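You operate a simulated robot arm through the tools that you are given. There is no shell and no other tool. Be economical: measure what you need, move in short steps, check, and stop when the job is done.

Carry out the task below with a simulated robot arm. There is one attempt and no reset: what you move stays moved.

## Task
Count the clamp bolts on the top of the trestle with the green frame, then put as many of the packing pieces from the top of the trestle with the green frame on the yellow mark on the trestle. Then put the short wood block on the shelf under the stacking table. Then take the core bench pad on the top of the stacking table and put it away on the back of the core bench top. Then take the white oil pad on the top of the stacking table and put it away on the lower shelf of the tank row stand. Then shut the table drawer. Then take the rubbing block and leave it on the shelf under the stacking table. Do these in the order given. Set down upright: packing piece, short wood block, rubbing block.

Only the result counts: the job must be done as asked and must still hold three seconds after the hand-in. Knocking over, shifting, dropping, spilling or breaking anything else fails it.

## Robot
A 7-joint arm with a two-finger parallel gripper on a trunk, on a base that drives. Base frame: it is fixed to the floor where the robot stands at the start and does not move with it; the origin is under the middle of the robot, x ahead of it, y to its left, z up. Units: m, degrees, N and s.
With the tool pointing down near the work surface it reaches from about 0.1 to 0.68 m from the robot's upright axis, wherever it stands. Its first joint turns from -166.0 to 166.0 degrees. Places, roughly: back of the core bench top (118x15 cm) [-0.8, -2.06, 0.78]; clamp bolt (3x4x10 cm) [0.5, -0.2, 0.8]; core bench pad (8x5x5 cm) [0.8, -4.6, 0.8]; lower shelf of the tank row stand [-9.8, -3.4, 0.4]; packing piece (2x6x5 cm) [0.5, -0.1, 0.8]; packing piece (3x6x5 cm) [1, 0, 0.8]; rubbing block (6x4x7 cm) [0.6, -5.3, 0.8]; shelf under the stacking table [0.5, -5.4, 0.3]; short wood block (6x5x7 cm) [0.7, -4.3, 0.8]; table drawer [0.1, -4.7, 0.7]; white oil pad (8x5x5 cm) [0.7, -4.7, 0.8]; yellow mark on the trestle (38x22 cm) [-1.6, 0.14, 0.76]. Payload 3.91 kg.
Tool frame: the origin (TCP) lies between the finger pads and is the grasp point; the fingertips stand 0.03 m ahead of it; z points along the fingers, y is the line along which they close. The gripper opens to 0.11 m. The fingers are 0.02 m wide and 0.01 m thick; the gripper's body (0.048 by 0.112 m) begins 0.055 m behind the TCP.
Orientation is that of the tool frame in the base frame, as a unit quaternion [x, y, z, w]. With the fingers straight down and closing along the base's y, the tool's x points along the base's -x, its y along +y and its z along -z.

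## Interface
- The arm moves only by the tool arm_command. Its argument "series" is a list of rows, each a list of 7 numbers: the shift along the tool's x, y, z in units of 400 mm (1.0 is 400 mm), then the turn, a rotation vector about the tool's x, y, z in units of 90 degrees (1.0 is 90 degrees), then the opening, from 0 (shut) to 1 (fully open). In form: [[x, y, z, wx, wy, wz, claw], ...]. A call has 1 to 8 rows; each row is the pose to reach, as a shift and turn from the pose commanded when the call began, along the tool's axes at that moment. A call with a number of a shift or a turn outside -1 to 1 is refused whole. Each row takes 0.2 s and may step no farther than 0.05 m and 8.6 degrees from the row before; otherwise, or with a gripper value out of range, the whole call is refused. Where a pose cannot be reached the arm comes as near as it can. A force on the tool above 40 N (or 10 N above the force at the start of the call, whichever is more), or a blocked arm, ends the call early, and 0.2 s more pass. The fingers move at their own pace (about 0.072 m/s each) and stop on an object; they squeeze with about 35 N. The grip force told is the motor's: it shows also when the fingers shut on nothing. Time passes only in rows, and 0.2 s behind the last, so rows that repeat a pose let the fingers close. The reply holds the time, the measured pose of the TCP, the force on the tool along the base axes, the opening and the grip force, in the units named above and with some noise, with the torque about the TCP (base axes, N m) and any sound that the robot's microphone picked up.
- Cameras (640 x 400 px; columns grow to the right, rows downward): "scene" is now at [0.0282, 0.1203, 1.1511]; the picture's right is [-0.35, -0.94, 0.00], its down [-0.32, 0.12, -0.94] and it looks along [0.88, -0.33, -0.34] (base axes); focal length 296 px, centre (320, 200). "wrist" rides on the gripper at [0.072, 0.017, -0.103] in the tool frame; the picture's right is [-0.23, 0.97, 0.00], its down [-0.76, -0.18, -0.62] and it looks along [-0.61, -0.14, 0.78] (tool axes); focal length 222 px, centre (320, 200). There is no depth. A picture from a camera that has moved, and an enlarged one, comes with that camera's place and axes in the base frame and with its lens.
- grab_frame(camera): a new picture of that camera. It takes no simulated time.
- raise_lower(by): slides the trunk up (or, below 0, down) by that many m; the arm and the scene camera ride with it, the base frame stays. It gives what a move gives, with no picture.
- drive_base(legs): drives the robot by 1 to 6 legs, each [ahead, left, turn to the left] in m, m and degrees, along the robot's own axes; the way and the turn of a leg run together, so that a leg with both is an arc; at most 1.5 m and 180 degrees a leg. The arm and the cameras ride along, it lands a little off, and it stops where it bumps. It gives what a move gives.
- head_to(pan, tilt): turns the head with the scene camera to pan (to the left, within 155 degrees either way) and tilt (down, from -29 to 69), counted from straight ahead of the robot. It gives what a move gives.
- inspect(camera, box): a new picture of the part [left, top, right, bottom] of that camera's present view, enlarged. It takes no simulated time.
- job_done(): hands the job in; it is judged then, once.

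Work in short steps. Places have to be worked out from the pictures, the camera data and where the tool is seen: move nearer, look again, correct. Check each grasp and each placing, and mend what went wrong. You have 196 turns and 166 pictures in all, those below and enlarged ones among them. Open the gripper and draw the arm clear of the work before you hand the job in, unless the task says otherwise; then end with one line.

The tools are called after "Emit:" as name(argument=value, ...) on one line, values as JSON. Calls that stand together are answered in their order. arm_command: Moves the arm, as the interface text tells. Its arguments: {"type":"object","properties":{"series":{"type":"array","items":{"type":"array","items":{"type":"number"}}}},"required":["series"]} The other tools are called the same way: raise_lower (by) slides the trunk up or down; drive_base (legs) drives the base; head_to (pan, tilt) turns the head that bears the scene camera; grab_frame (camera) takes a picture; inspect (camera, box) takes an enlarged picture of a part of a camera's view; job_done () hands the job in.

At the start:

```text
time: 0.0
ee_pos: [0.3936, -0.105, 0.9806]
orientation: [0.0, 1.0, 0.0, 0.0]
wrist_force: [-1.5, 0.0, 0.5]
torque: [0.02, -0.01, 0.0]
gripper_width: 0.11
gripper_force: 0.2
trunk travel left (down, up): [-0.19, 0.0]
robot x, y, heading: [-0.0028, 0.0002, -0.1]
head pan, tilt: [-20.8, 19.9]
```

scene: 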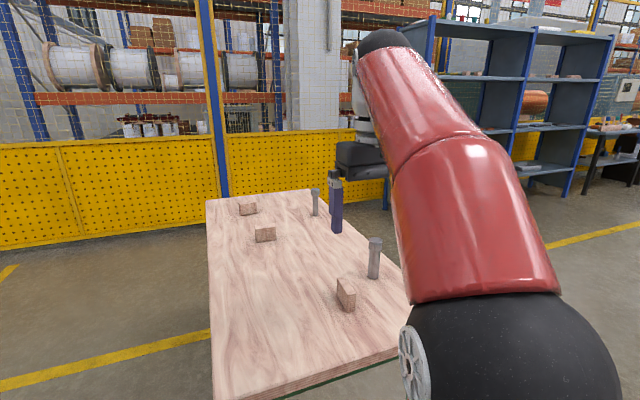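
wrist: 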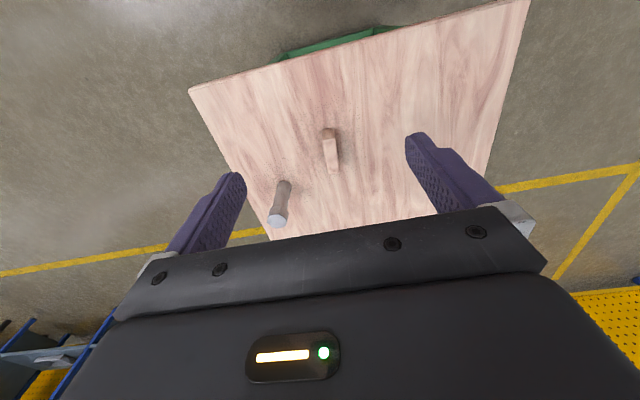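

The trestle ahead shows packing pieces and bolts, with part of it possibly hidden behind the arm. I enlarge the top to count.

Emit:
inspect(camera="scene", box=[200, 160, 420, 340])

Emit:
head_to(pan=0, tilt=35)

Emit:
grab_frame(camera="scene")

```text
2.22 times, centred on (310, 250) of scene
camera zoom: at [0.0282, 0.1203, 1.1511], right [-0.35, -0.94, 0.0], down [-0.32, 0.12, -0.94], along [0.88, -0.33, -0.34], focal length 658 px, centre (342, 89)
```

zoom: 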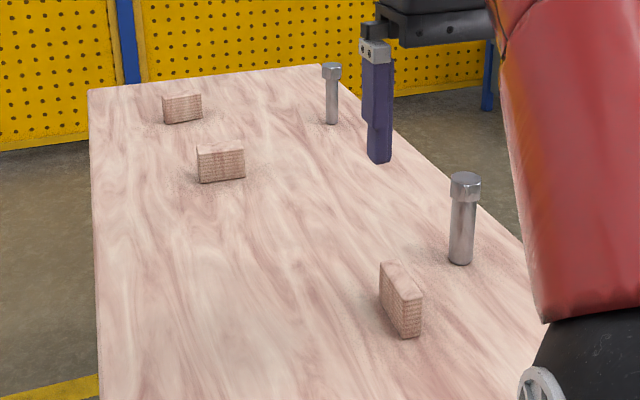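

```text
time: 0.8
ee_pos: [0.3945, -0.1053, 0.9815]
orientation: [-0.001, 1.0, 0.0, 0.001]
wrist_force: [0.4, 0.5, 0.1]
torque: [0.0, 0.01, 0.0]
gripper_width: 0.1099
gripper_force: 0.0
trunk travel left (down, up): [-0.19, 0.0]
robot x, y, heading: [0.0012, 0.0061, -0.0]
head pan, tilt: [0.0, 35.0]
```

```text
162 pictures are left
camera scene: at [0.0292, 0.1532, 1.1271], right [0.0, -1.0, 0.0], down [-0.57, 0.0, -0.82], along [0.82, 0.0, -0.57], focal length 296 px, centre (320, 200)
```

scene: 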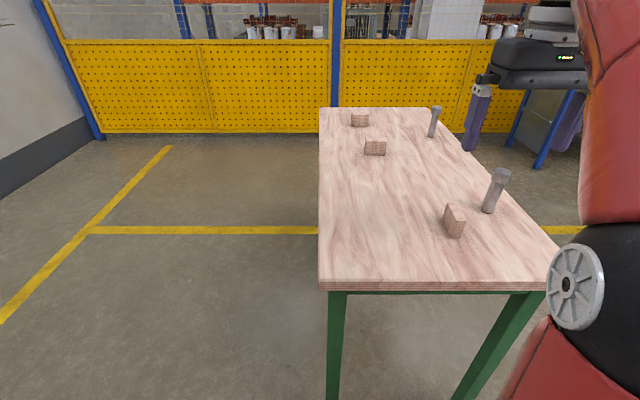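

Two clamp bolts in both views (no hidden place left on the top), and three packing pieces. I take a closer look at the near piece by the wrist camera for its direction.

Emit:
inspect(camera="wrist", box=[240, 100, 400, 240])

Emit:
inspect(camera="scene", box=[320, 90, 560, 250])

Emit:
head_to(pan=150, tilt=15)

Emit:
grab_frame(camera="scene")

```text
2.86 times, centred on (320, 170) of wrist
camera zoom: at [0.3205, -0.0885, 1.0848], right [0.23, 0.97, 0.0], down [0.76, -0.18, 0.62], along [0.61, -0.14, -0.78], focal length 635 px, centre (320, 286)
```

zoom: 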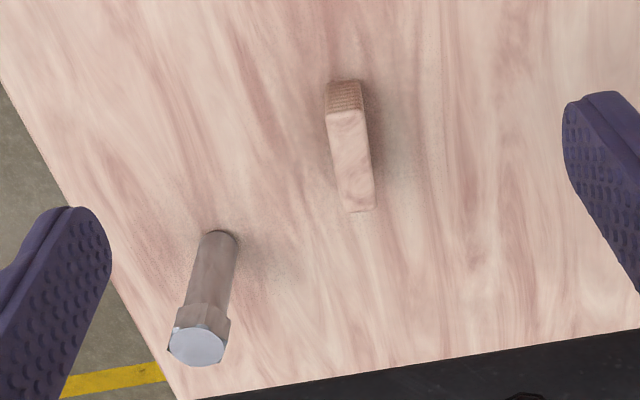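

```text
2.50 times, centred on (440, 170) of scene
camera zoom: at [0.0292, 0.1532, 1.1271], right [0.0, -1.0, 0.0], down [-0.57, 0.0, -0.82], along [0.82, 0.0, -0.57], focal length 740 px, centre (20, 275)
```

zoom: 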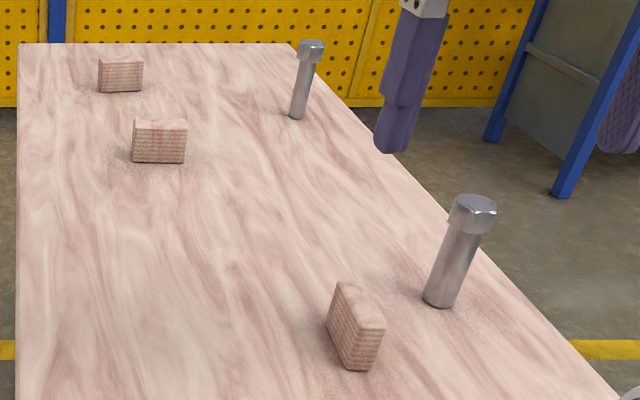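

```text
time: 3.2
ee_pos: [0.3939, -0.1047, 0.9827]
orientation: [0.0, 1.0, 0.0, 0.001]
wrist_force: [-0.7, 0.4, -0.7]
torque: [0.01, -0.04, -0.01]
gripper_width: 0.1099
gripper_force: 0.0
trunk travel left (down, up): [-0.19, 0.0]
robot x, y, heading: [-0.0015, 0.0009, -0.2]
head pan, tilt: [150.0, 15.0]
```

```text
159 pictures are left
camera scene: at [-0.1398, 0.2, 1.1591], right [0.5, 0.87, 0.0], down [0.22, -0.13, -0.97], along [-0.84, 0.48, -0.26], focal length 296 px, centre (320, 200)
```

scene: 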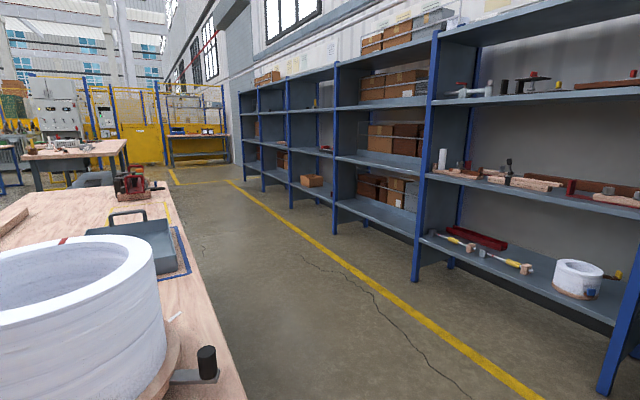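

Piece A's middle is at about (0.471, -0.106), long side nearly along x. I look on behind for the yellow mark.

Emit:
head_to(pan=-155, tilt=25)

Emit:
grab_frame(camera="scene")

Emit:
head_to(pan=155, tilt=40)

Emit:
grab_frame(camera="scene")

```text
time: 7.3
ee_pos: [0.3944, -0.1047, 0.9823]
orientation: [-0.001, 1.0, 0.0, 0.0]
wrist_force: [0.7, 0.0, -0.3]
torque: [-0.02, -0.02, -0.04]
gripper_width: 0.1102
gripper_force: 0.0
trunk travel left (down, up): [-0.19, 0.0]
robot x, y, heading: [0.002, -0.002, 0.2]
head pan, tilt: [-154.7, 25.0]
```

```text
158 pictures are left
camera scene: at [-0.1422, 0.1139, 1.1429], right [-0.43, 0.9, 0.0], down [0.38, 0.18, -0.91], along [-0.82, -0.39, -0.42], focal length 296 px, centre (320, 200)
```

scene: 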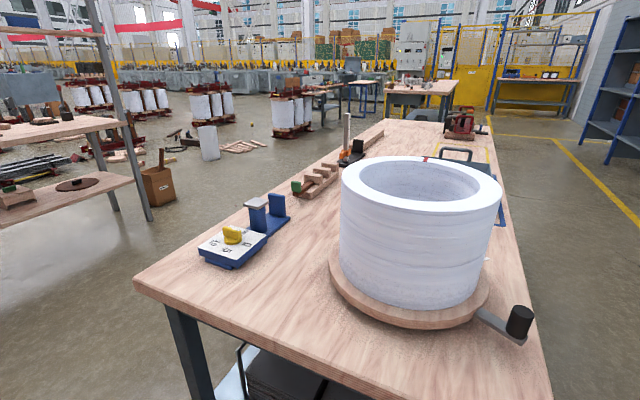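

```text
time: 11.5
ee_pos: [0.3938, -0.105, 0.982]
orientation: [0.0, 1.0, 0.001, -0.001]
wrist_force: [-0.7, 1.3, 0.5]
torque: [0.0, 0.0, -0.01]
gripper_width: 0.11
gripper_force: 0.0
trunk travel left (down, up): [-0.19, 0.0]
robot x, y, heading: [0.0007, -0.0009, 0.3]
head pan, tilt: [154.7, 40.0]
```

```text
157 pictures are left
camera scene: at [-0.1358, 0.1896, 1.1195], right [0.43, 0.9, 0.0], down [0.58, -0.27, -0.77], along [-0.69, 0.33, -0.64], focal length 296 px, centre (320, 200)
```

scene: 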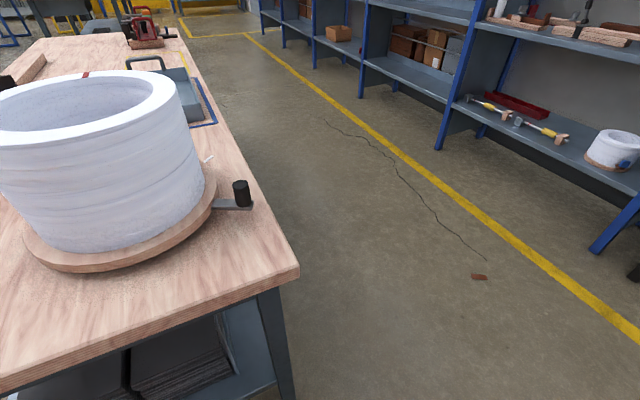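

The yellow mark lies beyond the coil on the trestle behind, reachable from the y+ aisle. First I go above piece A and lower to 0.84.

Emit:
arm_command(series=[[-0.09, 0, 0, 0, 0, 0.048, 0.6], [-0.18, 0, 0.05, 0, 0, 0.048, 0.6], [-0.18, 0, 0.15, 0, 0, 0.048, 0.6], [-0.18, 0, 0.25, 0, 0, 0.048, 0.6], [-0.18, 0, 0.35, 0, 0, 0.048, 0.6]])

Emit:
grab_frame(camera="wrist")

```text
time: 12.7
ee_pos: [0.468, -0.1069, 0.8426]
orientation: [0.037, 0.999, 0.001, 0.0]
wrist_force: [0.3, -0.5, 0.3]
torque: [-0.01, -0.02, 0.01]
gripper_width: 0.066
gripper_force: 0.0
out of reach, approached as far as the arm can: row 1
trunk travel left (down, up): [-0.19, 0.0]
robot x, y, heading: [-0.0003, -0.003, 0.0]
head pan, tilt: [154.7, 40.0]
```

```text
156 pictures are left
camera wrist: at [0.3962, -0.0854, 0.9445], right [0.3, 0.95, 0.0], down [0.75, -0.23, 0.62], along [0.6, -0.19, -0.78], focal length 222 px, centre (320, 200)
```

wrist: 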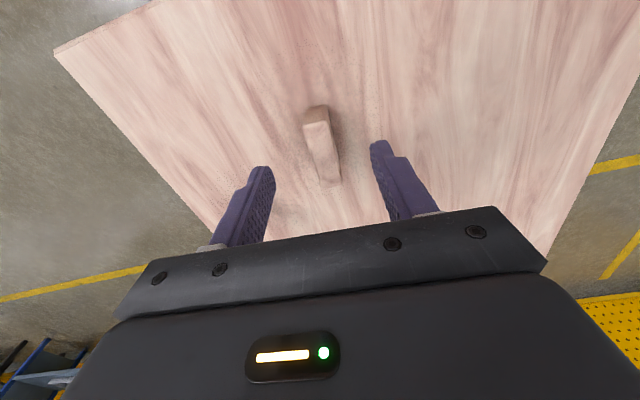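

Piece A is centred between the fingers. Down to z≈0.79 and close.

Emit:
arm_command(series=[[0, 0, 0.07, 0, 0, 0, 0.6], [0, 0, 0.135, 0, 0, 0, 0.6], [0, 0, 0.135, 0, 0, 0, 0.0], [0, 0, 0.135, 0, 0, 0, 0.0], [0, 0, 0.135, 0, 0, 0, 0.0]])

```text
time: 13.9
ee_pos: [0.4652, -0.1045, 0.7873]
orientation: [0.038, 0.999, 0.0, 0.001]
wrist_force: [-0.1, 0.1, 1.1]
torque: [0.02, 0.02, 0.01]
gripper_width: 0.0192
gripper_force: 35.2
trunk travel left (down, up): [-0.19, 0.0]
robot x, y, heading: [-0.0003, -0.0001, 0.2]
head pan, tilt: [154.7, 40.0]
```

Grip holds at 19 mm. Lift, draw in a bit, then slide left into the aisle.

Emit:
arm_command(series=[[0, 0, -0.1, 0, 0, 0, 0], [0, 0, -0.2, 0, 0, 0, 0], [0, 0, -0.3, 0, 0, 0, 0], [0, 0, -0.42, 0, 0, 0, 0], [0.1, 0, -0.5, 0, 0, 0, 0], [0.18, 0, -0.5, 0, 0, 0, 0]])

Emit:
drive_base(legs=[[0, 0.75, 0]])

Emit:
grab_frame(camera="scene")

Emit:
grab_frame(camera="wrist")

```text
refused: row 5 steps farther than a row can; nothing moved
```

```text
time: 17.9
ee_pos: [0.4728, 0.6183, 0.7867]
orientation: [0.053, 0.999, 0.0, 0.0]
wrist_force: [-0.6, 0.5, -0.2]
torque: [0.0, 0.0, 0.01]
gripper_width: 0.019
gripper_force: 35.1
trunk travel left (down, up): [-0.19, 0.0]
robot x, y, heading: [0.0094, 0.7368, -2.0]
head pan, tilt: [154.7, 40.0]
```

```text
155 pictures are left
camera scene: at [-0.1193, 0.931, 1.1195], right [0.45, 0.89, 0.0], down [0.57, -0.29, -0.77], along [-0.68, 0.35, -0.64], focal length 296 px, centre (320, 200)
```

scene: 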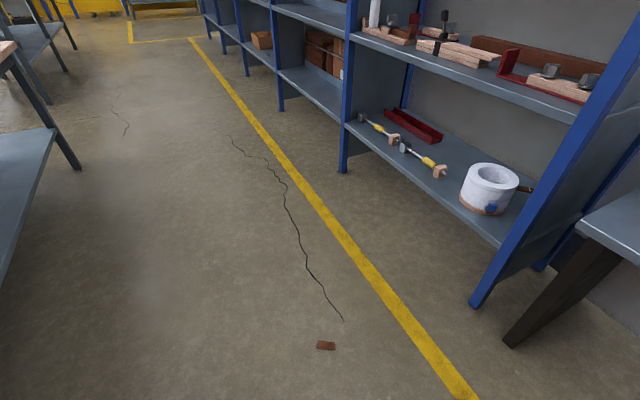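

```text
154 pictures are left
camera wrist: at [0.4019, 0.6426, 0.8898], right [0.33, 0.94, 0.0], down [0.74, -0.26, 0.62], along [0.59, -0.2, -0.78], focal length 222 px, centre (320, 200)
```

wrist: 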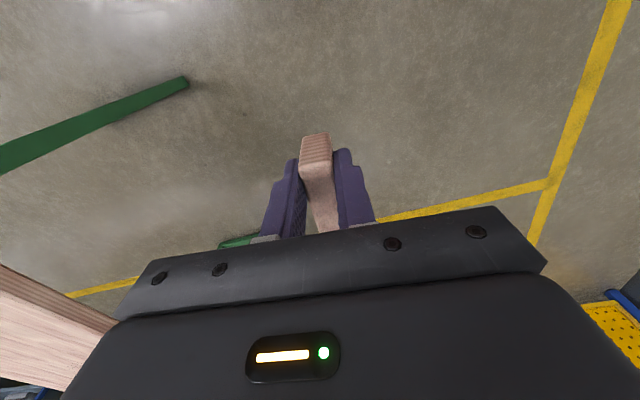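

The lift was refused yet the base drove, so the piece slid off the trestle top sideways, still in the grip and with low force. I lift now and then look at the trestle to be sure nothing else moved.

Emit:
arm_command(series=[[0, 0, -0.1, 0, 0, 0, 0], [0, 0, -0.2, 0, 0, 0, 0], [0, 0, -0.3, 0, 0, 0, 0], [0, 0, -0.4, 0, 0, 0, 0], [0, 0, -0.5, 0, 0, 0, 0], [0.1, 0, -0.5, 0, 0, 0, 0]])

Emit:
head_to(pan=-40, tilt=25)

Emit:
grab_frame(camera="scene")

Emit:
grab_frame(camera="wrist")

```text
time: 19.4
ee_pos: [0.4331, 0.6242, 0.9799]
orientation: [0.053, 0.999, -0.001, 0.002]
wrist_force: [0.2, -0.3, 0.1]
torque: [0.0, 0.03, 0.0]
gripper_width: 0.019
gripper_force: 34.8
out of reach, approached as far as the arm can: row 5, 6
trunk travel left (down, up): [-0.19, 0.0]
robot x, y, heading: [0.0111, 0.7379, -1.6]
head pan, tilt: [154.7, 40.0]
```

```text
time: 22.2
ee_pos: [0.4322, 0.6242, 0.9784]
orientation: [0.052, 0.999, -0.001, 0.002]
wrist_force: [1.1, -0.3, -0.3]
torque: [0.01, 0.0, -0.01]
gripper_width: 0.0193
gripper_force: 34.9
trunk travel left (down, up): [-0.19, 0.0]
robot x, y, heading: [0.0124, 0.7366, -1.7]
head pan, tilt: [-40.0, 25.0]
```

```text
153 pictures are left
camera scene: at [0.0253, 0.8312, 1.1429], right [-0.66, -0.75, 0.0], down [-0.32, 0.28, -0.91], along [0.68, -0.6, -0.42], focal length 296 px, centre (320, 200)
```

scene: 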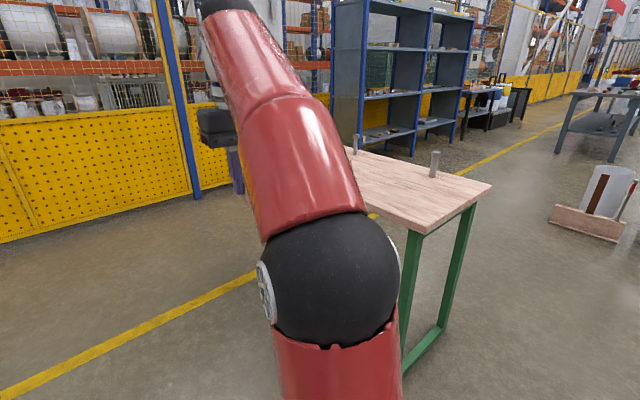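

```text
152 pictures are left
camera wrist: at [0.3618, 0.6485, 1.0821], right [0.33, 0.94, 0.0], down [0.74, -0.26, 0.63], along [0.59, -0.21, -0.78], focal length 222 px, centre (320, 200)
```

wrist: 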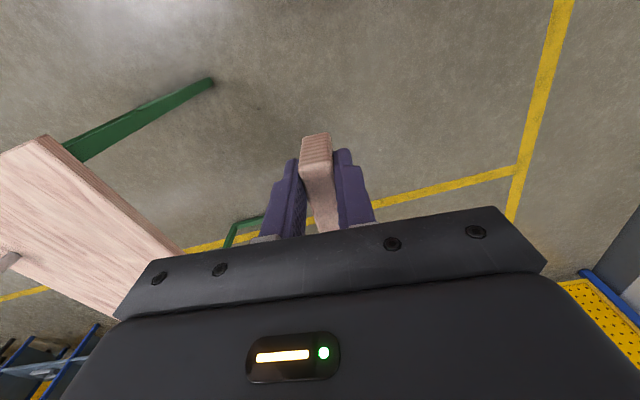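

Bolts stand and the trestle is in place. I drive backwards along the aisle to x≈-1.6.

Emit:
drive_base(legs=[[-0.8, -0.02, 1.7], [-0.8, 0, 0]])

Emit:
head_to(pan=-90, tilt=35)

Emit:
grab_frame(camera="scene")

```text
time: 30.4
ee_pos: [-1.154, 0.6275, 0.9805]
orientation: [0.035, 0.999, -0.001, 0.002]
wrist_force: [0.0, -0.7, -0.5]
torque: [-0.01, 0.0, -0.07]
gripper_width: 0.0189
gripper_force: 35.4
trunk travel left (down, up): [-0.19, 0.0]
robot x, y, heading: [-1.5809, 0.7268, 0.3]
head pan, tilt: [-40.0, 25.0]
```

```text
time: 31.5
ee_pos: [-1.1556, 0.6264, 0.9799]
orientation: [0.036, 0.999, 0.0, 0.002]
wrist_force: [-0.6, 0.0, -1.7]
torque: [0.01, 0.0, -0.01]
gripper_width: 0.019
gripper_force: 35.3
trunk travel left (down, up): [-0.19, 0.0]
robot x, y, heading: [-1.5831, 0.7269, 0.3]
head pan, tilt: [-90.0, 35.0]
```

```text
151 pictures are left
camera scene: at [-1.6405, 0.7903, 1.1271], right [-1.0, -0.01, 0.0], down [0.0, 0.57, -0.82], along [0.01, -0.82, -0.57], focal length 296 px, centre (320, 200)
```

scene: 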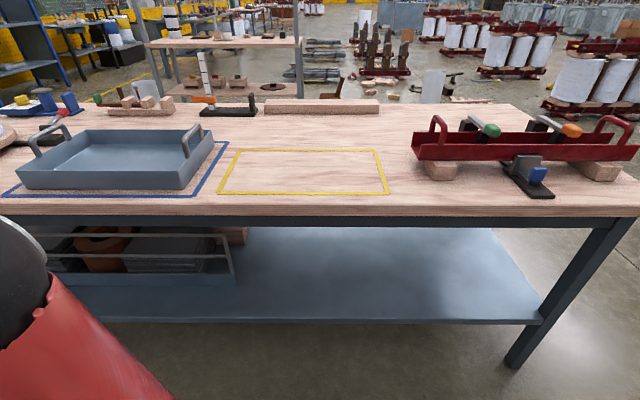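

The yellow mark spans about x -1.79..-1.40, y 0.00..0.235. I turn the base to face it.

Emit:
drive_base(legs=[[0, 0, -90]])

Emit:
head_to(pan=0, tilt=40)

Emit:
grab_frame(camera="scene")

Emit:
grab_frame(camera="wrist")

```text
time: 35.8
ee_pos: [-1.6854, 0.3018, 0.9788]
orientation: [0.736, 0.676, -0.002, 0.0]
wrist_force: [-0.4, 0.3, -0.1]
torque: [0.02, 0.06, -0.05]
gripper_width: 0.0192
gripper_force: 35.0
trunk travel left (down, up): [-0.19, 0.0]
robot x, y, heading: [-1.5799, 0.7249, -90.5]
head pan, tilt: [-90.0, 35.0]
```

```text
time: 37.4
ee_pos: [-1.6847, 0.3005, 0.9793]
orientation: [0.736, 0.677, -0.002, 0.0]
wrist_force: [-0.1, -0.4, -0.8]
torque: [-0.01, -0.02, 0.02]
gripper_width: 0.0189
gripper_force: 35.1
trunk travel left (down, up): [-0.19, 0.0]
robot x, y, heading: [-1.5845, 0.7267, -90.5]
head pan, tilt: [0.0, 40.0]
```

```text
150 pictures are left
camera scene: at [-1.4267, 0.6985, 1.1195], right [-1.0, 0.01, 0.0], down [0.01, 0.64, -0.77], along [-0.01, -0.77, -0.64], focal length 296 px, centre (320, 200)
```

scene: 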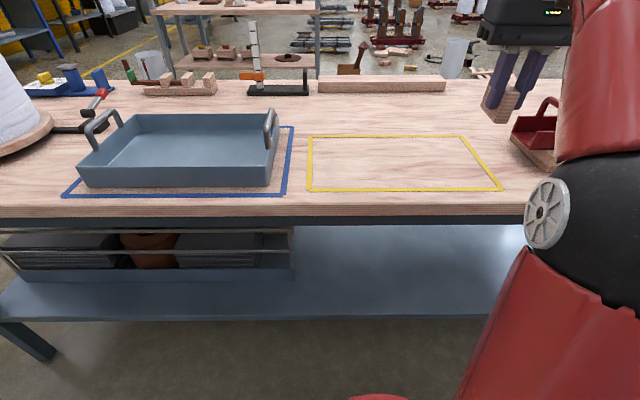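

```text
149 pictures are left
camera wrist: at [-1.6631, 0.3719, 1.0822], right [0.95, -0.31, 0.0], down [-0.24, -0.74, 0.63], along [-0.19, -0.6, -0.78], focal length 222 px, centre (320, 200)
```

wrist: 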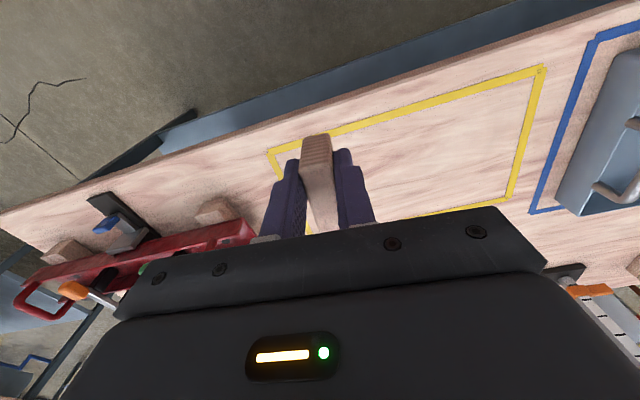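

I carry the piece over the right part of the mark and lower to just above the top.

Emit:
arm_command(series=[[-0.1, 0.01, 0.05, 0, 0, 0, 0], [-0.2, 0.02, 0.1, 0, 0, 0, 0], [-0.3, 0.03, 0.15, 0, 0, 0, 0], [-0.4, 0.035, 0.2, 0, 0, 0, 0], [-0.42, 0.035, 0.3, 0, 0, 0, 0], [-0.42, 0.035, 0.4, 0, 0, 0, 0], [-0.42, 0.035, 0.44, 0, 0, 0, 0]])

Emit:
inspect(camera="scene", box=[300, 80, 540, 230])

```text
time: 39.0
ee_pos: [-1.685, 0.1317, 0.8057]
orientation: [0.736, 0.676, -0.003, 0.002]
wrist_force: [0.1, -0.8, 3.7]
torque: [0.04, -0.05, 0.02]
gripper_width: 0.0189
gripper_force: 35.0
trunk travel left (down, up): [-0.19, 0.0]
robot x, y, heading: [-1.5815, 0.7258, -90.7]
head pan, tilt: [0.0, 40.0]
```

```text
2.67 times, centred on (420, 155) of scene
camera zoom: at [-1.4266, 0.6987, 1.1196], right [-1.0, 0.01, 0.0], down [0.01, 0.64, -0.77], along [-0.01, -0.77, -0.64], focal length 789 px, centre (53, 320)
```

zoom: 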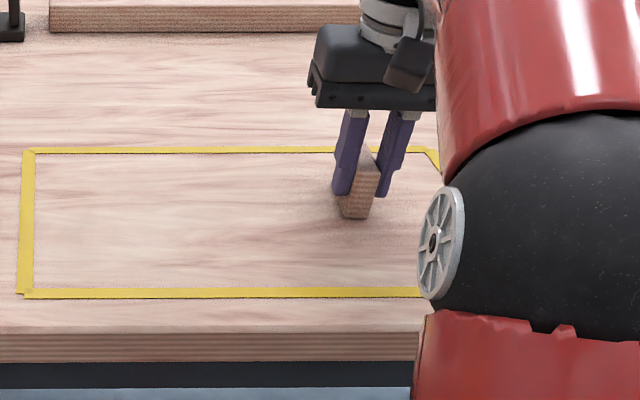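

Slight contact force already. I check the piece's tilt in the grip.

Emit:
inspect(camera="wrist", box=[240, 80, 400, 240])

Emit:
inspect(camera="scene", box=[400, 110, 470, 175])

```text
2.50 times, centred on (320, 160) of wrist
camera zoom: at [-1.6627, 0.2021, 0.9088], right [0.95, -0.31, 0.0], down [-0.24, -0.74, 0.63], along [-0.19, -0.6, -0.78], focal length 555 px, centre (320, 300)
```

zoom: 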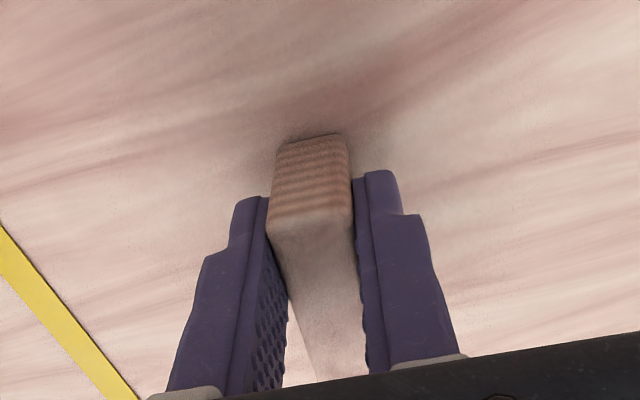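

```text
6.15 times, centred on (435, 142) of scene
camera zoom: at [-1.4266, 0.6987, 1.1196], right [-1.0, 0.01, 0.0], down [0.01, 0.64, -0.77], along [-0.01, -0.77, -0.64], focal length 1822 px, centre (-388, 554)
```

zoom: 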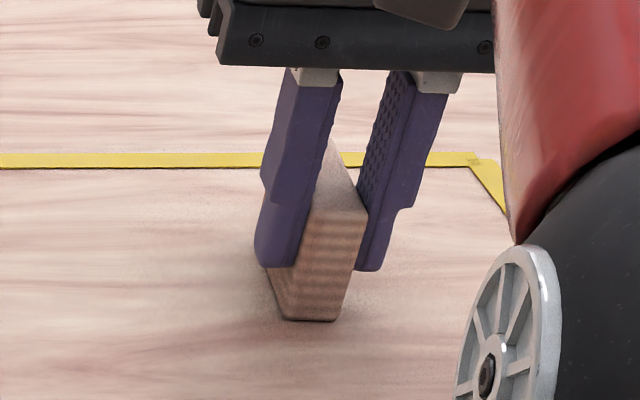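

Estimates show the piece about level, bottom around 0.77. I lower in small steps.

Emit:
arm_command(series=[[0, 0, 0.01, 0, 0, 0, 0], [0, 0, 0.02, 0, 0, 0, 0]])

```text
time: 39.6
ee_pos: [-1.6849, 0.1334, 0.8]
orientation: [0.736, 0.677, -0.005, 0.002]
wrist_force: [0.2, -3.1, 29.1]
torque: [-0.17, -0.01, -0.14]
gripper_width: 0.0195
gripper_force: 35.1
trunk travel left (down, up): [-0.19, 0.0]
robot x, y, heading: [-1.5796, 0.7244, -90.5]
head pan, tilt: [0.0, 40.0]
```

Contact near 0.80 with little torque, so the piece sits flat. Release gently and rise.

Emit:
arm_command(series=[[0, 0, -0.01, 0, 0, 0, 0], [0, 0, -0.01, 0, 0, 0, 0.3], [0, 0, -0.01, 0, 0, 0, 0.3], [0, 0, -0.1, 0, 0, 0, 0.35], [0, 0, -0.2, 0, 0, 0, 0.35], [0, 0, -0.3, 0, 0, 0, 0.35], [0, 0, -0.4, 0, 0, 0, 0.35]])

Emit:
grab_frame(camera="wrist")

Emit:
inspect(camera="scene", box=[300, 80, 540, 230])

```text
time: 41.2
ee_pos: [-1.6834, 0.1383, 0.9038]
orientation: [0.736, 0.677, -0.004, 0.002]
wrist_force: [-0.1, 0.1, 0.4]
torque: [0.0, -0.01, 0.0]
gripper_width: 0.0385
gripper_force: 0.0
out of reach, approached as far as the arm can: row 6, 7
trunk travel left (down, up): [-0.19, 0.0]
robot x, y, heading: [-1.5819, 0.7283, -90.3]
head pan, tilt: [0.0, 40.0]
```

```text
145 pictures are left
camera wrist: at [-1.6606, 0.2097, 1.0056], right [0.95, -0.31, 0.0], down [-0.24, -0.74, 0.63], along [-0.19, -0.6, -0.78], focal length 222 px, centre (320, 200)
```

wrist: 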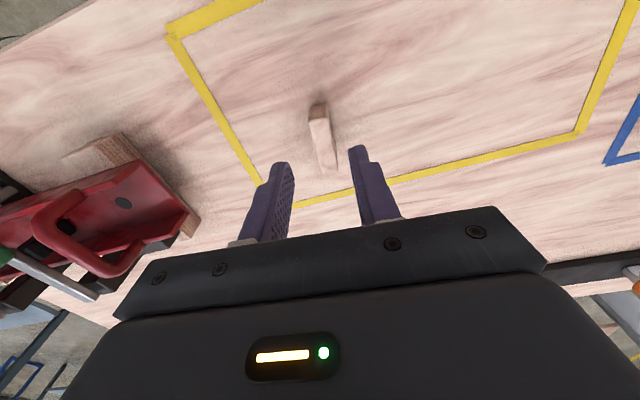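

```text
2.67 times, centred on (420, 155) of scene
camera zoom: at [-1.4267, 0.6986, 1.1195], right [-1.0, 0.01, 0.0], down [0.01, 0.64, -0.77], along [-0.01, -0.77, -0.64], focal length 789 px, centre (53, 320)
```

zoom: 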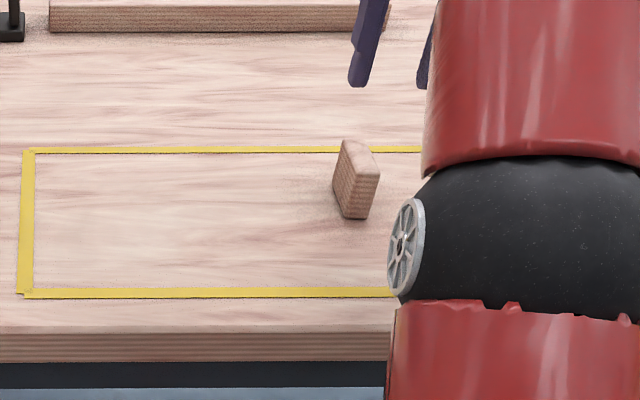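

Piece A stands upright on the mark. I draw the arm in and up, then drive back along the aisle for piece B (about (0.78, 0.0)).

Emit:
arm_command(series=[[0.1, 0, -0.04, 0, 0, 0, 0.35], [0.2, 0, -0.08, 0, 0, 0, 0.4], [0.3, 0, -0.12, 0, 0, 0, 0.5], [0.4, 0, -0.16, 0, 0, 0, 0.6], [0.45, 0, -0.2, 0, 0, 0, 0.6]])

Emit:
drive_base(legs=[[-0.12, 0, 0], [0, 1.2, 0], [0, 1.15, 0.3]])

Emit:
grab_frame(camera="scene")

Emit:
grab_frame(camera="wrist")

```text
time: 42.4
ee_pos: [-1.6678, 0.3174, 0.9846]
orientation: [0.735, 0.678, -0.002, 0.0]
wrist_force: [-0.1, -1.2, 0.2]
torque: [0.04, 0.01, 0.02]
gripper_width: 0.066
gripper_force: 0.0
trunk travel left (down, up): [-0.19, 0.0]
robot x, y, heading: [-1.5816, 0.7273, -90.3]
head pan, tilt: [0.0, 40.0]
```

```text
time: 54.8
ee_pos: [0.6901, 0.4383, 0.9859]
orientation: [0.734, 0.679, -0.003, 0.001]
wrist_force: [0.0, 0.1, 0.1]
torque: [0.0, 0.01, -0.04]
gripper_width: 0.066
gripper_force: 0.0
trunk travel left (down, up): [-0.19, 0.0]
robot x, y, heading: [0.7727, 0.8463, -89.9]
head pan, tilt: [0.0, 40.0]
```

```text
143 pictures are left
camera scene: at [0.9272, 0.8201, 1.1195], right [-1.0, 0.0, 0.0], down [0.0, 0.64, -0.77], along [0.0, -0.77, -0.64], focal length 296 px, centre (320, 200)
```

scene: 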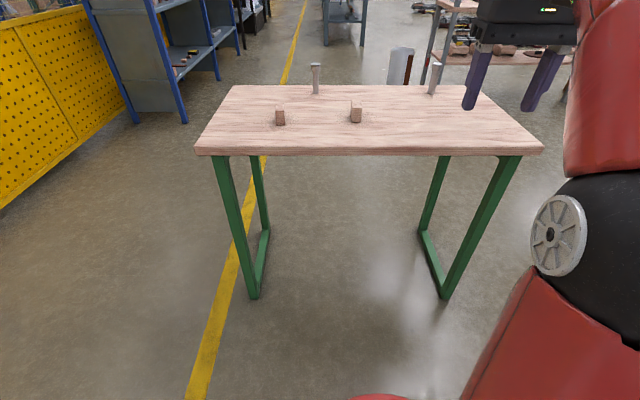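

```text
142 pictures are left
camera wrist: at [0.7109, 0.509, 1.0868], right [0.95, -0.3, 0.0], down [-0.23, -0.74, 0.63], along [-0.19, -0.6, -0.78], focal length 222 px, centre (320, 200)
```

wrist: 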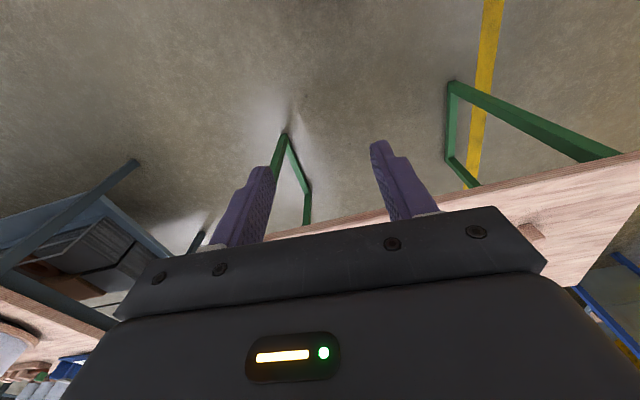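

B is near (0.81, 0.03). Move nearer and look with the wrist.

Emit:
drive_base(legs=[[0.2, 0.04, 0]])

Emit:
arm_command(series=[[-0.1, 0.06, 0, 0, 0, 0, 0.6], [-0.2, 0.12, 0, 0, 0, 0, 0.6], [-0.25, 0.2, 0, 0, 0, 0, 0.6]])

Emit:
grab_frame(camera="wrist")

Emit:
grab_frame(camera="scene")

```text
time: 56.5
ee_pos: [0.7239, 0.2354, 0.9845]
orientation: [0.736, 0.677, -0.003, 0.002]
wrist_force: [-0.3, 0.5, -0.7]
torque: [0.02, -0.02, 0.02]
gripper_width: 0.0657
gripper_force: 0.1
trunk travel left (down, up): [-0.19, 0.0]
robot x, y, heading: [0.807, 0.6445, -90.2]
head pan, tilt: [0.0, 40.0]
```

```text
time: 57.3
ee_pos: [0.7773, 0.1643, 0.9695]
orientation: [0.736, 0.677, -0.004, 0.002]
wrist_force: [0.2, -0.3, 0.8]
torque: [-0.01, -0.03, 0.0]
gripper_width: 0.0659
gripper_force: 0.0
out of reach, approached as far as the arm can: row 1, 2, 3
trunk travel left (down, up): [-0.19, 0.0]
robot x, y, heading: [0.8084, 0.6447, -90.4]
head pan, tilt: [0.0, 40.0]
```

```text
141 pictures are left
camera wrist: at [0.8002, 0.237, 1.0721], right [0.95, -0.31, 0.0], down [-0.24, -0.74, 0.63], along [-0.19, -0.6, -0.78], focal length 222 px, centre (320, 200)
```

wrist: 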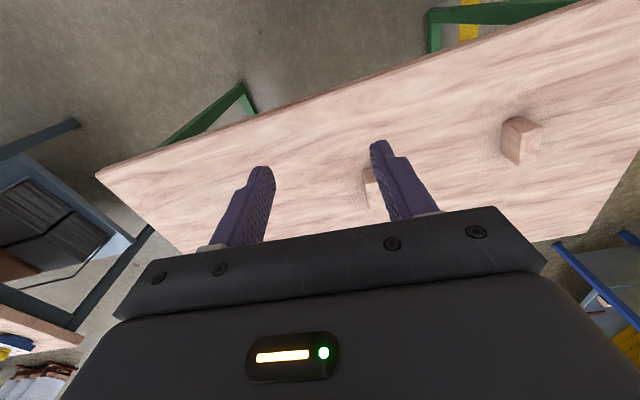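

```text
140 pictures are left
camera scene: at [0.9654, 0.6162, 1.1195], right [-1.0, 0.01, 0.0], down [0.0, 0.64, -0.77], along [-0.01, -0.77, -0.64], focal length 296 px, centre (320, 200)
```

scene: 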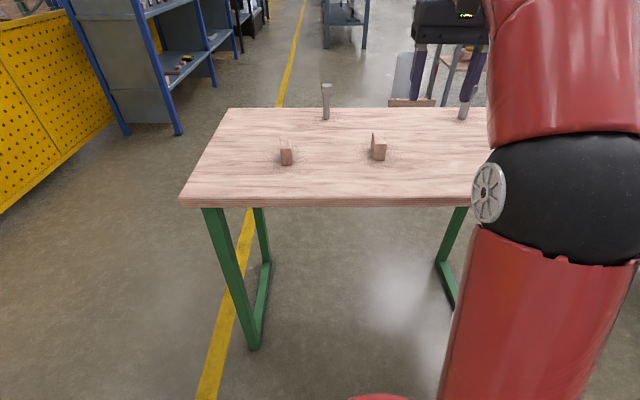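

I go above B at about (0.815, 0.03), z 0.86, and look again.

Emit:
arm_command(series=[[-0.09, 0.03, 0.05, 0, 0, 0, 0.6], [-0.16, 0.06, 0.11, 0, 0, 0, 0.6], [-0.24, 0.09, 0.16, 0, 0, 0, 0.6], [-0.326, 0.1225, 0.22, 0, 0, 0, 0.6], [-0.326, 0.1225, 0.26, 0, 0, 0, 0.6]])

Emit:
grab_frame(camera="wrist")

Emit:
inspect(camera="scene", box=[260, 80, 500, 230])

```text
time: 58.5
ee_pos: [0.8135, 0.0307, 0.8672]
orientation: [0.735, 0.678, -0.003, 0.001]
wrist_force: [0.5, 0.5, -0.1]
torque: [-0.05, -0.01, 0.0]
gripper_width: 0.066
gripper_force: 0.1
trunk travel left (down, up): [-0.19, 0.0]
robot x, y, heading: [0.8123, 0.6421, -90.5]
head pan, tilt: [0.0, 40.0]
```

```text
139 pictures are left
camera wrist: at [0.8364, 0.1014, 0.969], right [0.95, -0.31, 0.0], down [-0.24, -0.74, 0.63], along [-0.19, -0.6, -0.78], focal length 222 px, centre (320, 200)
```

wrist: 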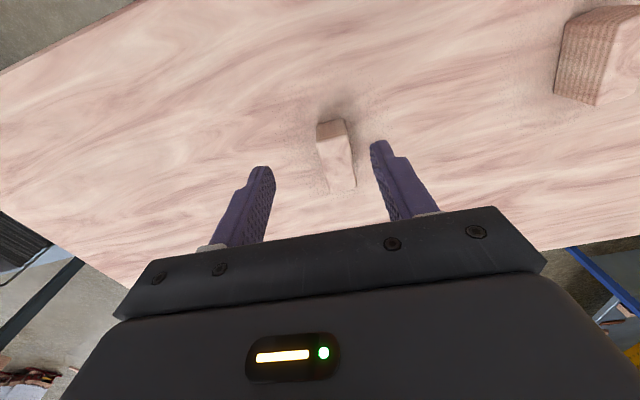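

```text
2.67 times, centred on (380, 155) of scene
camera zoom: at [0.9653, 0.6161, 1.1195], right [-1.0, 0.01, 0.0], down [0.0, 0.64, -0.77], along [-0.01, -0.77, -0.64], focal length 789 px, centre (160, 320)
```

zoom: 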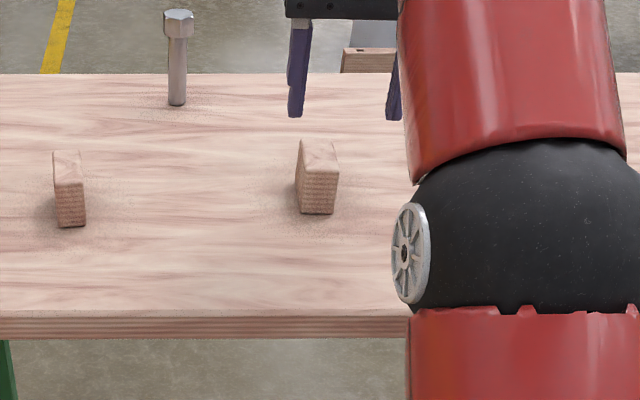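

B is aligned with the tool; centre about (0.822, 0.009). Shift, lower and close.

Emit:
arm_command(series=[[-0.048, 0.024, 0.06, 0, 0, 0, 0.6], [-0.048, 0.024, 0.13, 0, 0, 0, 0.6], [-0.048, 0.024, 0.185, 0, 0, 0, 0.6], [-0.048, 0.024, 0.185, 0, 0, 0, 0.0], [-0.048, 0.024, 0.185, 0, 0, 0, 0.0], [-0.048, 0.024, 0.185, 0, 0, 0, 0.0]])

```text
time: 59.9
ee_pos: [0.8208, 0.0082, 0.7927]
orientation: [0.735, 0.678, -0.004, 0.002]
wrist_force: [0.4, 0.4, -0.3]
torque: [0.02, 0.02, -0.01]
gripper_width: 0.0289
gripper_force: 35.0
trunk travel left (down, up): [-0.19, 0.0]
robot x, y, heading: [0.8112, 0.6401, -90.7]
head pan, tilt: [0.0, 40.0]
```

Gripped at 29 mm. Lift and draw in.

Emit:
arm_command(series=[[0, 0, -0.08, 0, 0, 0, 0], [0, 0, -0.18, 0, 0, 0, 0], [0.08, 0, -0.26, 0, 0, 0, 0], [0.16, 0, -0.34, 0, 0, 0, 0], [0.25, 0, -0.4, 0, 0, 0, 0], [0.35, 0, -0.44, 0, 0, 0, 0], [0.45, 0, -0.47, 0, 0, 0, 0], [0.55, 0, -0.48, 0, 0, 0, 0]])

```text
time: 61.7
ee_pos: [0.8394, 0.2283, 0.9844]
orientation: [0.736, 0.677, -0.002, 0.002]
wrist_force: [0.2, -0.7, -0.5]
torque: [0.08, 0.01, 0.03]
gripper_width: 0.0291
gripper_force: 34.6
out of reach, approached as far as the arm can: row 4, 5, 6, 7
trunk travel left (down, up): [-0.19, 0.0]
robot x, y, heading: [0.8084, 0.6432, -90.3]
head pan, tilt: [0.0, 40.0]
```

Held. Back off, slide right along the aisle to x≈-1.55, then forward a bit.

Emit:
drive_base(legs=[[-0.2, 0, 0], [0, -1.2, 0.3], [0, -1.16, 0], [0.12, 0, 0]])

Emit:
grab_frame(camera="scene")

Emit:
grab_frame(camera="wrist")

```text
time: 75.4
ee_pos: [-1.5162, 0.2497, 0.9832]
orientation: [0.715, 0.699, -0.003, 0.002]
wrist_force: [-0.5, 0.6, -1.2]
torque: [0.0, 0.0, 0.0]
gripper_width: 0.0289
gripper_force: 35.2
trunk travel left (down, up): [-0.19, 0.0]
robot x, y, heading: [-1.5708, 0.6619, -87.0]
head pan, tilt: [0.0, 40.0]
```

```text
137 pictures are left
camera scene: at [-1.4127, 0.6451, 1.1195], right [-1.0, -0.05, 0.0], down [-0.03, 0.64, -0.77], along [0.04, -0.76, -0.64], focal length 296 px, centre (320, 200)
```

scene: 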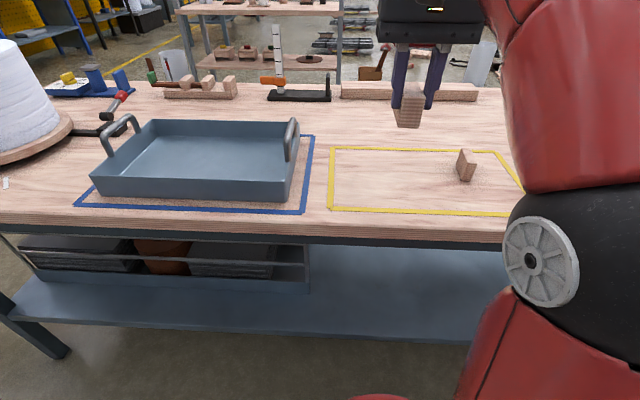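

```text
136 pictures are left
camera wrist: at [-1.497, 0.3232, 1.0868], right [0.97, -0.25, 0.0], down [-0.19, -0.75, 0.63], along [-0.16, -0.61, -0.78], focal length 222 px, centre (320, 200)
```

wrist: 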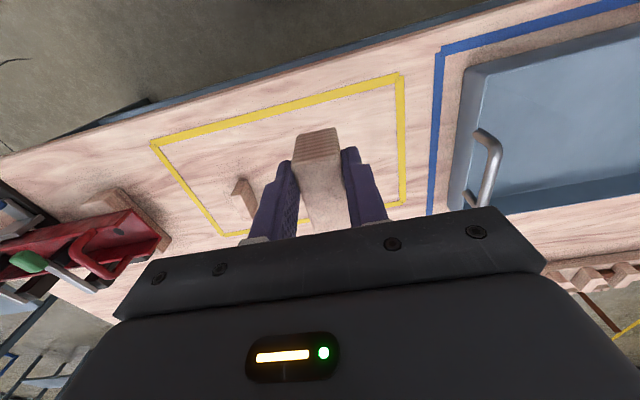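

I extend over the mark's left half and lower to just above contact height.

Emit:
arm_command(series=[[-0.1, 0, 0.04, 0, 0, 0, 0], [-0.2, 0.003, 0.08, 0, 0, 0, 0], [-0.3, 0.007, 0.13, 0, 0, 0, 0], [-0.3, 0.007, 0.23, 0, 0, 0, 0], [-0.3, 0.007, 0.33, 0, 0, 0, 0], [-0.3, 0.007, 0.41, 0, 0, 0, 0]])

Emit:
arm_command(series=[[0, 0, 0.01, 0, 0, 0, 0], [0, 0, 0.02, 0, 0, 0, 0], [0, 0, 0.03, 0, 0, 0, 0], [0, 0, 0.04, 0, 0, 0, 0]])

```text
time: 76.8
ee_pos: [-1.5125, 0.1292, 0.8223]
orientation: [0.715, 0.7, -0.004, 0.002]
wrist_force: [-0.3, -0.2, -0.7]
torque: [-0.02, 0.02, 0.02]
gripper_width: 0.0289
gripper_force: 34.6
trunk travel left (down, up): [-0.19, 0.0]
robot x, y, heading: [-1.5686, 0.6667, -86.8]
head pan, tilt: [0.0, 40.0]
```

```text
time: 77.8
ee_pos: [-1.5136, 0.1299, 0.8099]
orientation: [0.715, 0.7, -0.007, 0.006]
wrist_force: [2.0, -5.2, 37.3]
torque: [-0.21, -0.06, -0.13]
gripper_width: 0.029
gripper_force: 35.2
trunk travel left (down, up): [-0.19, 0.0]
robot x, y, heading: [-1.5675, 0.6635, -86.8]
head pan, tilt: [0.0, 40.0]
```

Contact at about 0.81. Ease up, open and rise.

Emit:
arm_command(series=[[0, 0, -0.012, 0, 0, 0, 0], [0, 0, -0.012, 0, 0, 0, 0.4], [0, 0, -0.012, 0, 0, 0, 0.4], [0, 0, -0.1, 0, 0, 0, 0.4], [0, 0, -0.2, 0, 0, 0, 0.4], [0.1, 0, -0.28, 0, 0, 0, 0.4], [0.2, 0, -0.36, 0, 0, 0, 0.4], [0.3, 0, -0.43, 0, 0, 0, 0.4]])

Emit:
inspect(camera="scene", box=[300, 80, 540, 230])

Emit:
head_to(pan=90, tilt=20)

Emit:
grab_frame(camera="scene")

```text
refused: row 6 steps farther than a row can; nothing moved
```

```text
2.67 times, centred on (420, 155) of scene
camera zoom: at [-1.4128, 0.6466, 1.1202], right [-1.0, -0.05, 0.0], down [-0.03, 0.64, -0.77], along [0.04, -0.77, -0.64], focal length 789 px, centre (53, 320)
```

zoom: 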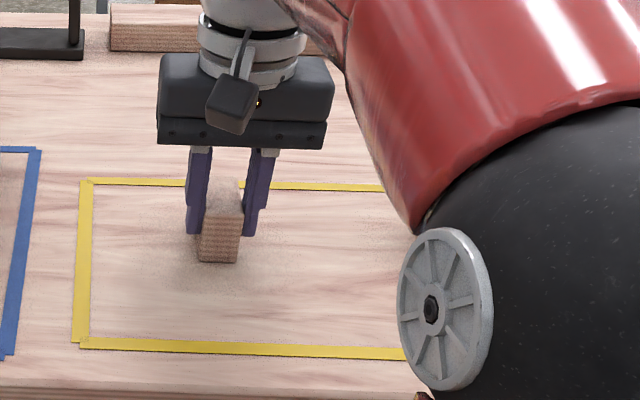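

```text
time: 79.5
ee_pos: [-1.5148, 0.1314, 0.8095]
orientation: [0.714, 0.7, -0.005, 0.005]
wrist_force: [3.7, -3.8, 47.3]
torque: [-0.01, -0.14, -0.02]
gripper_width: 0.029
gripper_force: 34.8
trunk travel left (down, up): [-0.19, 0.0]
robot x, y, heading: [-1.5704, 0.6662, -86.8]
head pan, tilt: [90.0, 20.0]
```

```text
134 pictures are left
camera scene: at [-1.3244, 0.7373, 1.1509], right [0.05, -1.0, 0.0], down [-0.34, -0.02, -0.94], along [0.94, 0.05, -0.34], focal length 296 px, centre (320, 200)
```

scene: 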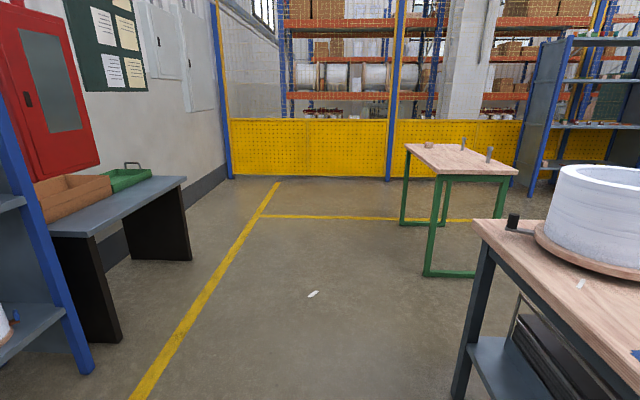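

A row was too long; I redo it with smaller steps.

Emit:
arm_command(series=[[0, 0, -0.012, 0, 0, 0, 0], [0, 0, -0.012, 0, 0, 0, 0.4], [0, 0, -0.012, 0, 0, 0, 0.4], [0, 0, -0.1, 0, 0, 0, 0.4], [0, 0, -0.2, 0, 0, 0, 0.4], [0.08, 0, -0.27, 0, 0, 0, 0.4], [0.17, 0, -0.34, 0, 0, 0, 0.4], [0.26, 0, -0.41, 0, 0, 0, 0.4]])

Emit:
head_to(pan=0, tilt=30)

Emit:
grab_frame(camera="scene")

Emit:
grab_frame(camera="wrist")

```text
time: 81.2
ee_pos: [-1.5081, 0.2325, 0.9669]
orientation: [0.714, 0.7, -0.003, 0.001]
wrist_force: [-0.2, -0.3, -0.4]
torque: [0.06, -0.02, 0.01]
gripper_width: 0.0442
gripper_force: 0.1
trunk travel left (down, up): [-0.19, 0.0]
robot x, y, heading: [-1.5715, 0.6603, -86.7]
head pan, tilt: [90.0, 20.0]
```

```text
time: 82.9
ee_pos: [-1.5097, 0.2341, 0.9647]
orientation: [0.714, 0.7, -0.002, 0.002]
wrist_force: [-1.1, 0.4, -0.1]
torque: [0.02, -0.03, 0.0]
gripper_width: 0.0442
gripper_force: 0.1
trunk travel left (down, up): [-0.19, 0.0]
robot x, y, heading: [-1.566, 0.6664, -87.1]
head pan, tilt: [0.0, 30.0]
```

```text
133 pictures are left
camera scene: at [-1.4124, 0.6397, 1.1349], right [-1.0, -0.05, 0.0], down [-0.03, 0.5, -0.87], along [0.05, -0.86, -0.5], focal length 296 px, centre (320, 200)
```

scene: 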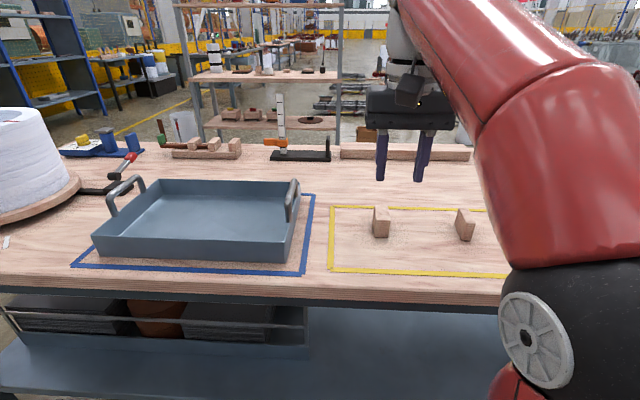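

```text
132 pictures are left
camera wrist: at [-1.491, 0.3062, 1.068], right [0.97, -0.25, 0.0], down [-0.19, -0.75, 0.63], along [-0.16, -0.61, -0.78], focal length 222 px, centre (320, 200)
```

wrist: 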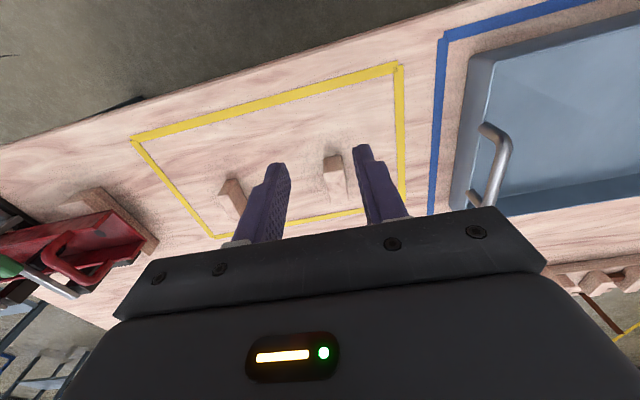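

Both pieces stand upright on the mark. Now I drive out along the aisle and south through the gap (x≈0) towards the stacking table.

Emit:
drive_base(legs=[[-0.12, 0, -3], [0, 1.5, 0]])

Emit:
grab_frame(camera="scene")

```text
time: 91.2
ee_pos: [-0.046, 0.3378, 0.9656]
orientation: [0.74, 0.673, -0.004, 0.001]
wrist_force: [-0.4, -0.1, 0.3]
torque: [0.01, -0.03, 0.01]
gripper_width: 0.0437
gripper_force: 0.1
trunk travel left (down, up): [-0.19, 0.0]
robot x, y, heading: [-0.0739, 0.7723, -91.2]
head pan, tilt: [0.0, 30.0]
```

```text
131 pictures are left
camera scene: at [0.0811, 0.7353, 1.1349], right [-1.0, 0.02, 0.0], down [0.01, 0.5, -0.87], along [-0.02, -0.87, -0.5], focal length 296 px, centre (320, 200)
```

scene: 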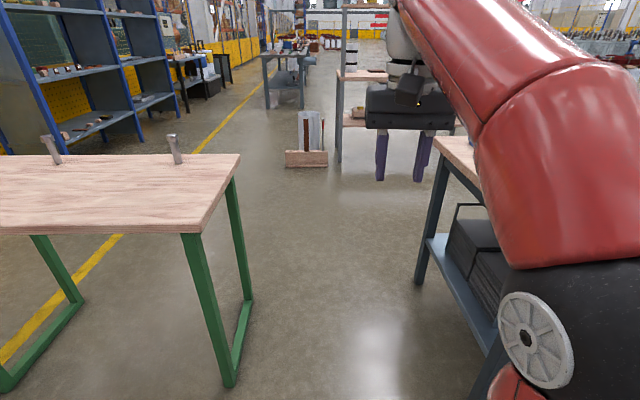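

I go on south through the gap.

Emit:
drive_base(legs=[[0.75, 0.06, 1.2], [0.75, 0, 0]])

Emit:
head_to(pan=15, tilt=15)

Emit:
grab_frame(camera="scene")

```text
time: 98.8
ee_pos: [0.0266, -1.1468, 0.9654]
orientation: [0.729, 0.684, -0.003, 0.001]
wrist_force: [0.4, 0.3, -0.3]
torque: [-0.02, 0.0, 0.01]
gripper_width: 0.0441
gripper_force: 0.0
trunk travel left (down, up): [-0.19, 0.0]
robot x, y, heading: [-0.012, -0.7162, -89.6]
head pan, tilt: [0.0, 30.0]
```

```text
time: 99.6
ee_pos: [0.0282, -1.1471, 0.9659]
orientation: [0.73, 0.684, -0.003, 0.002]
wrist_force: [0.2, -0.4, -0.6]
torque: [0.0, 0.01, 0.0]
gripper_width: 0.0441
gripper_force: 0.2
trunk travel left (down, up): [-0.19, 0.0]
robot x, y, heading: [-0.0134, -0.716, -89.2]
head pan, tilt: [15.0, 15.0]
```

```text
130 pictures are left
camera scene: at [0.1654, -0.7451, 1.159], right [-0.96, -0.27, 0.0], down [-0.07, 0.25, -0.97], along [0.26, -0.93, -0.26], focal length 296 px, centre (320, 200)
```

scene: 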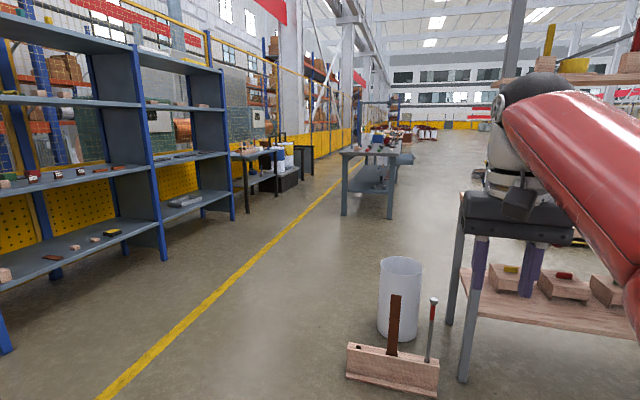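

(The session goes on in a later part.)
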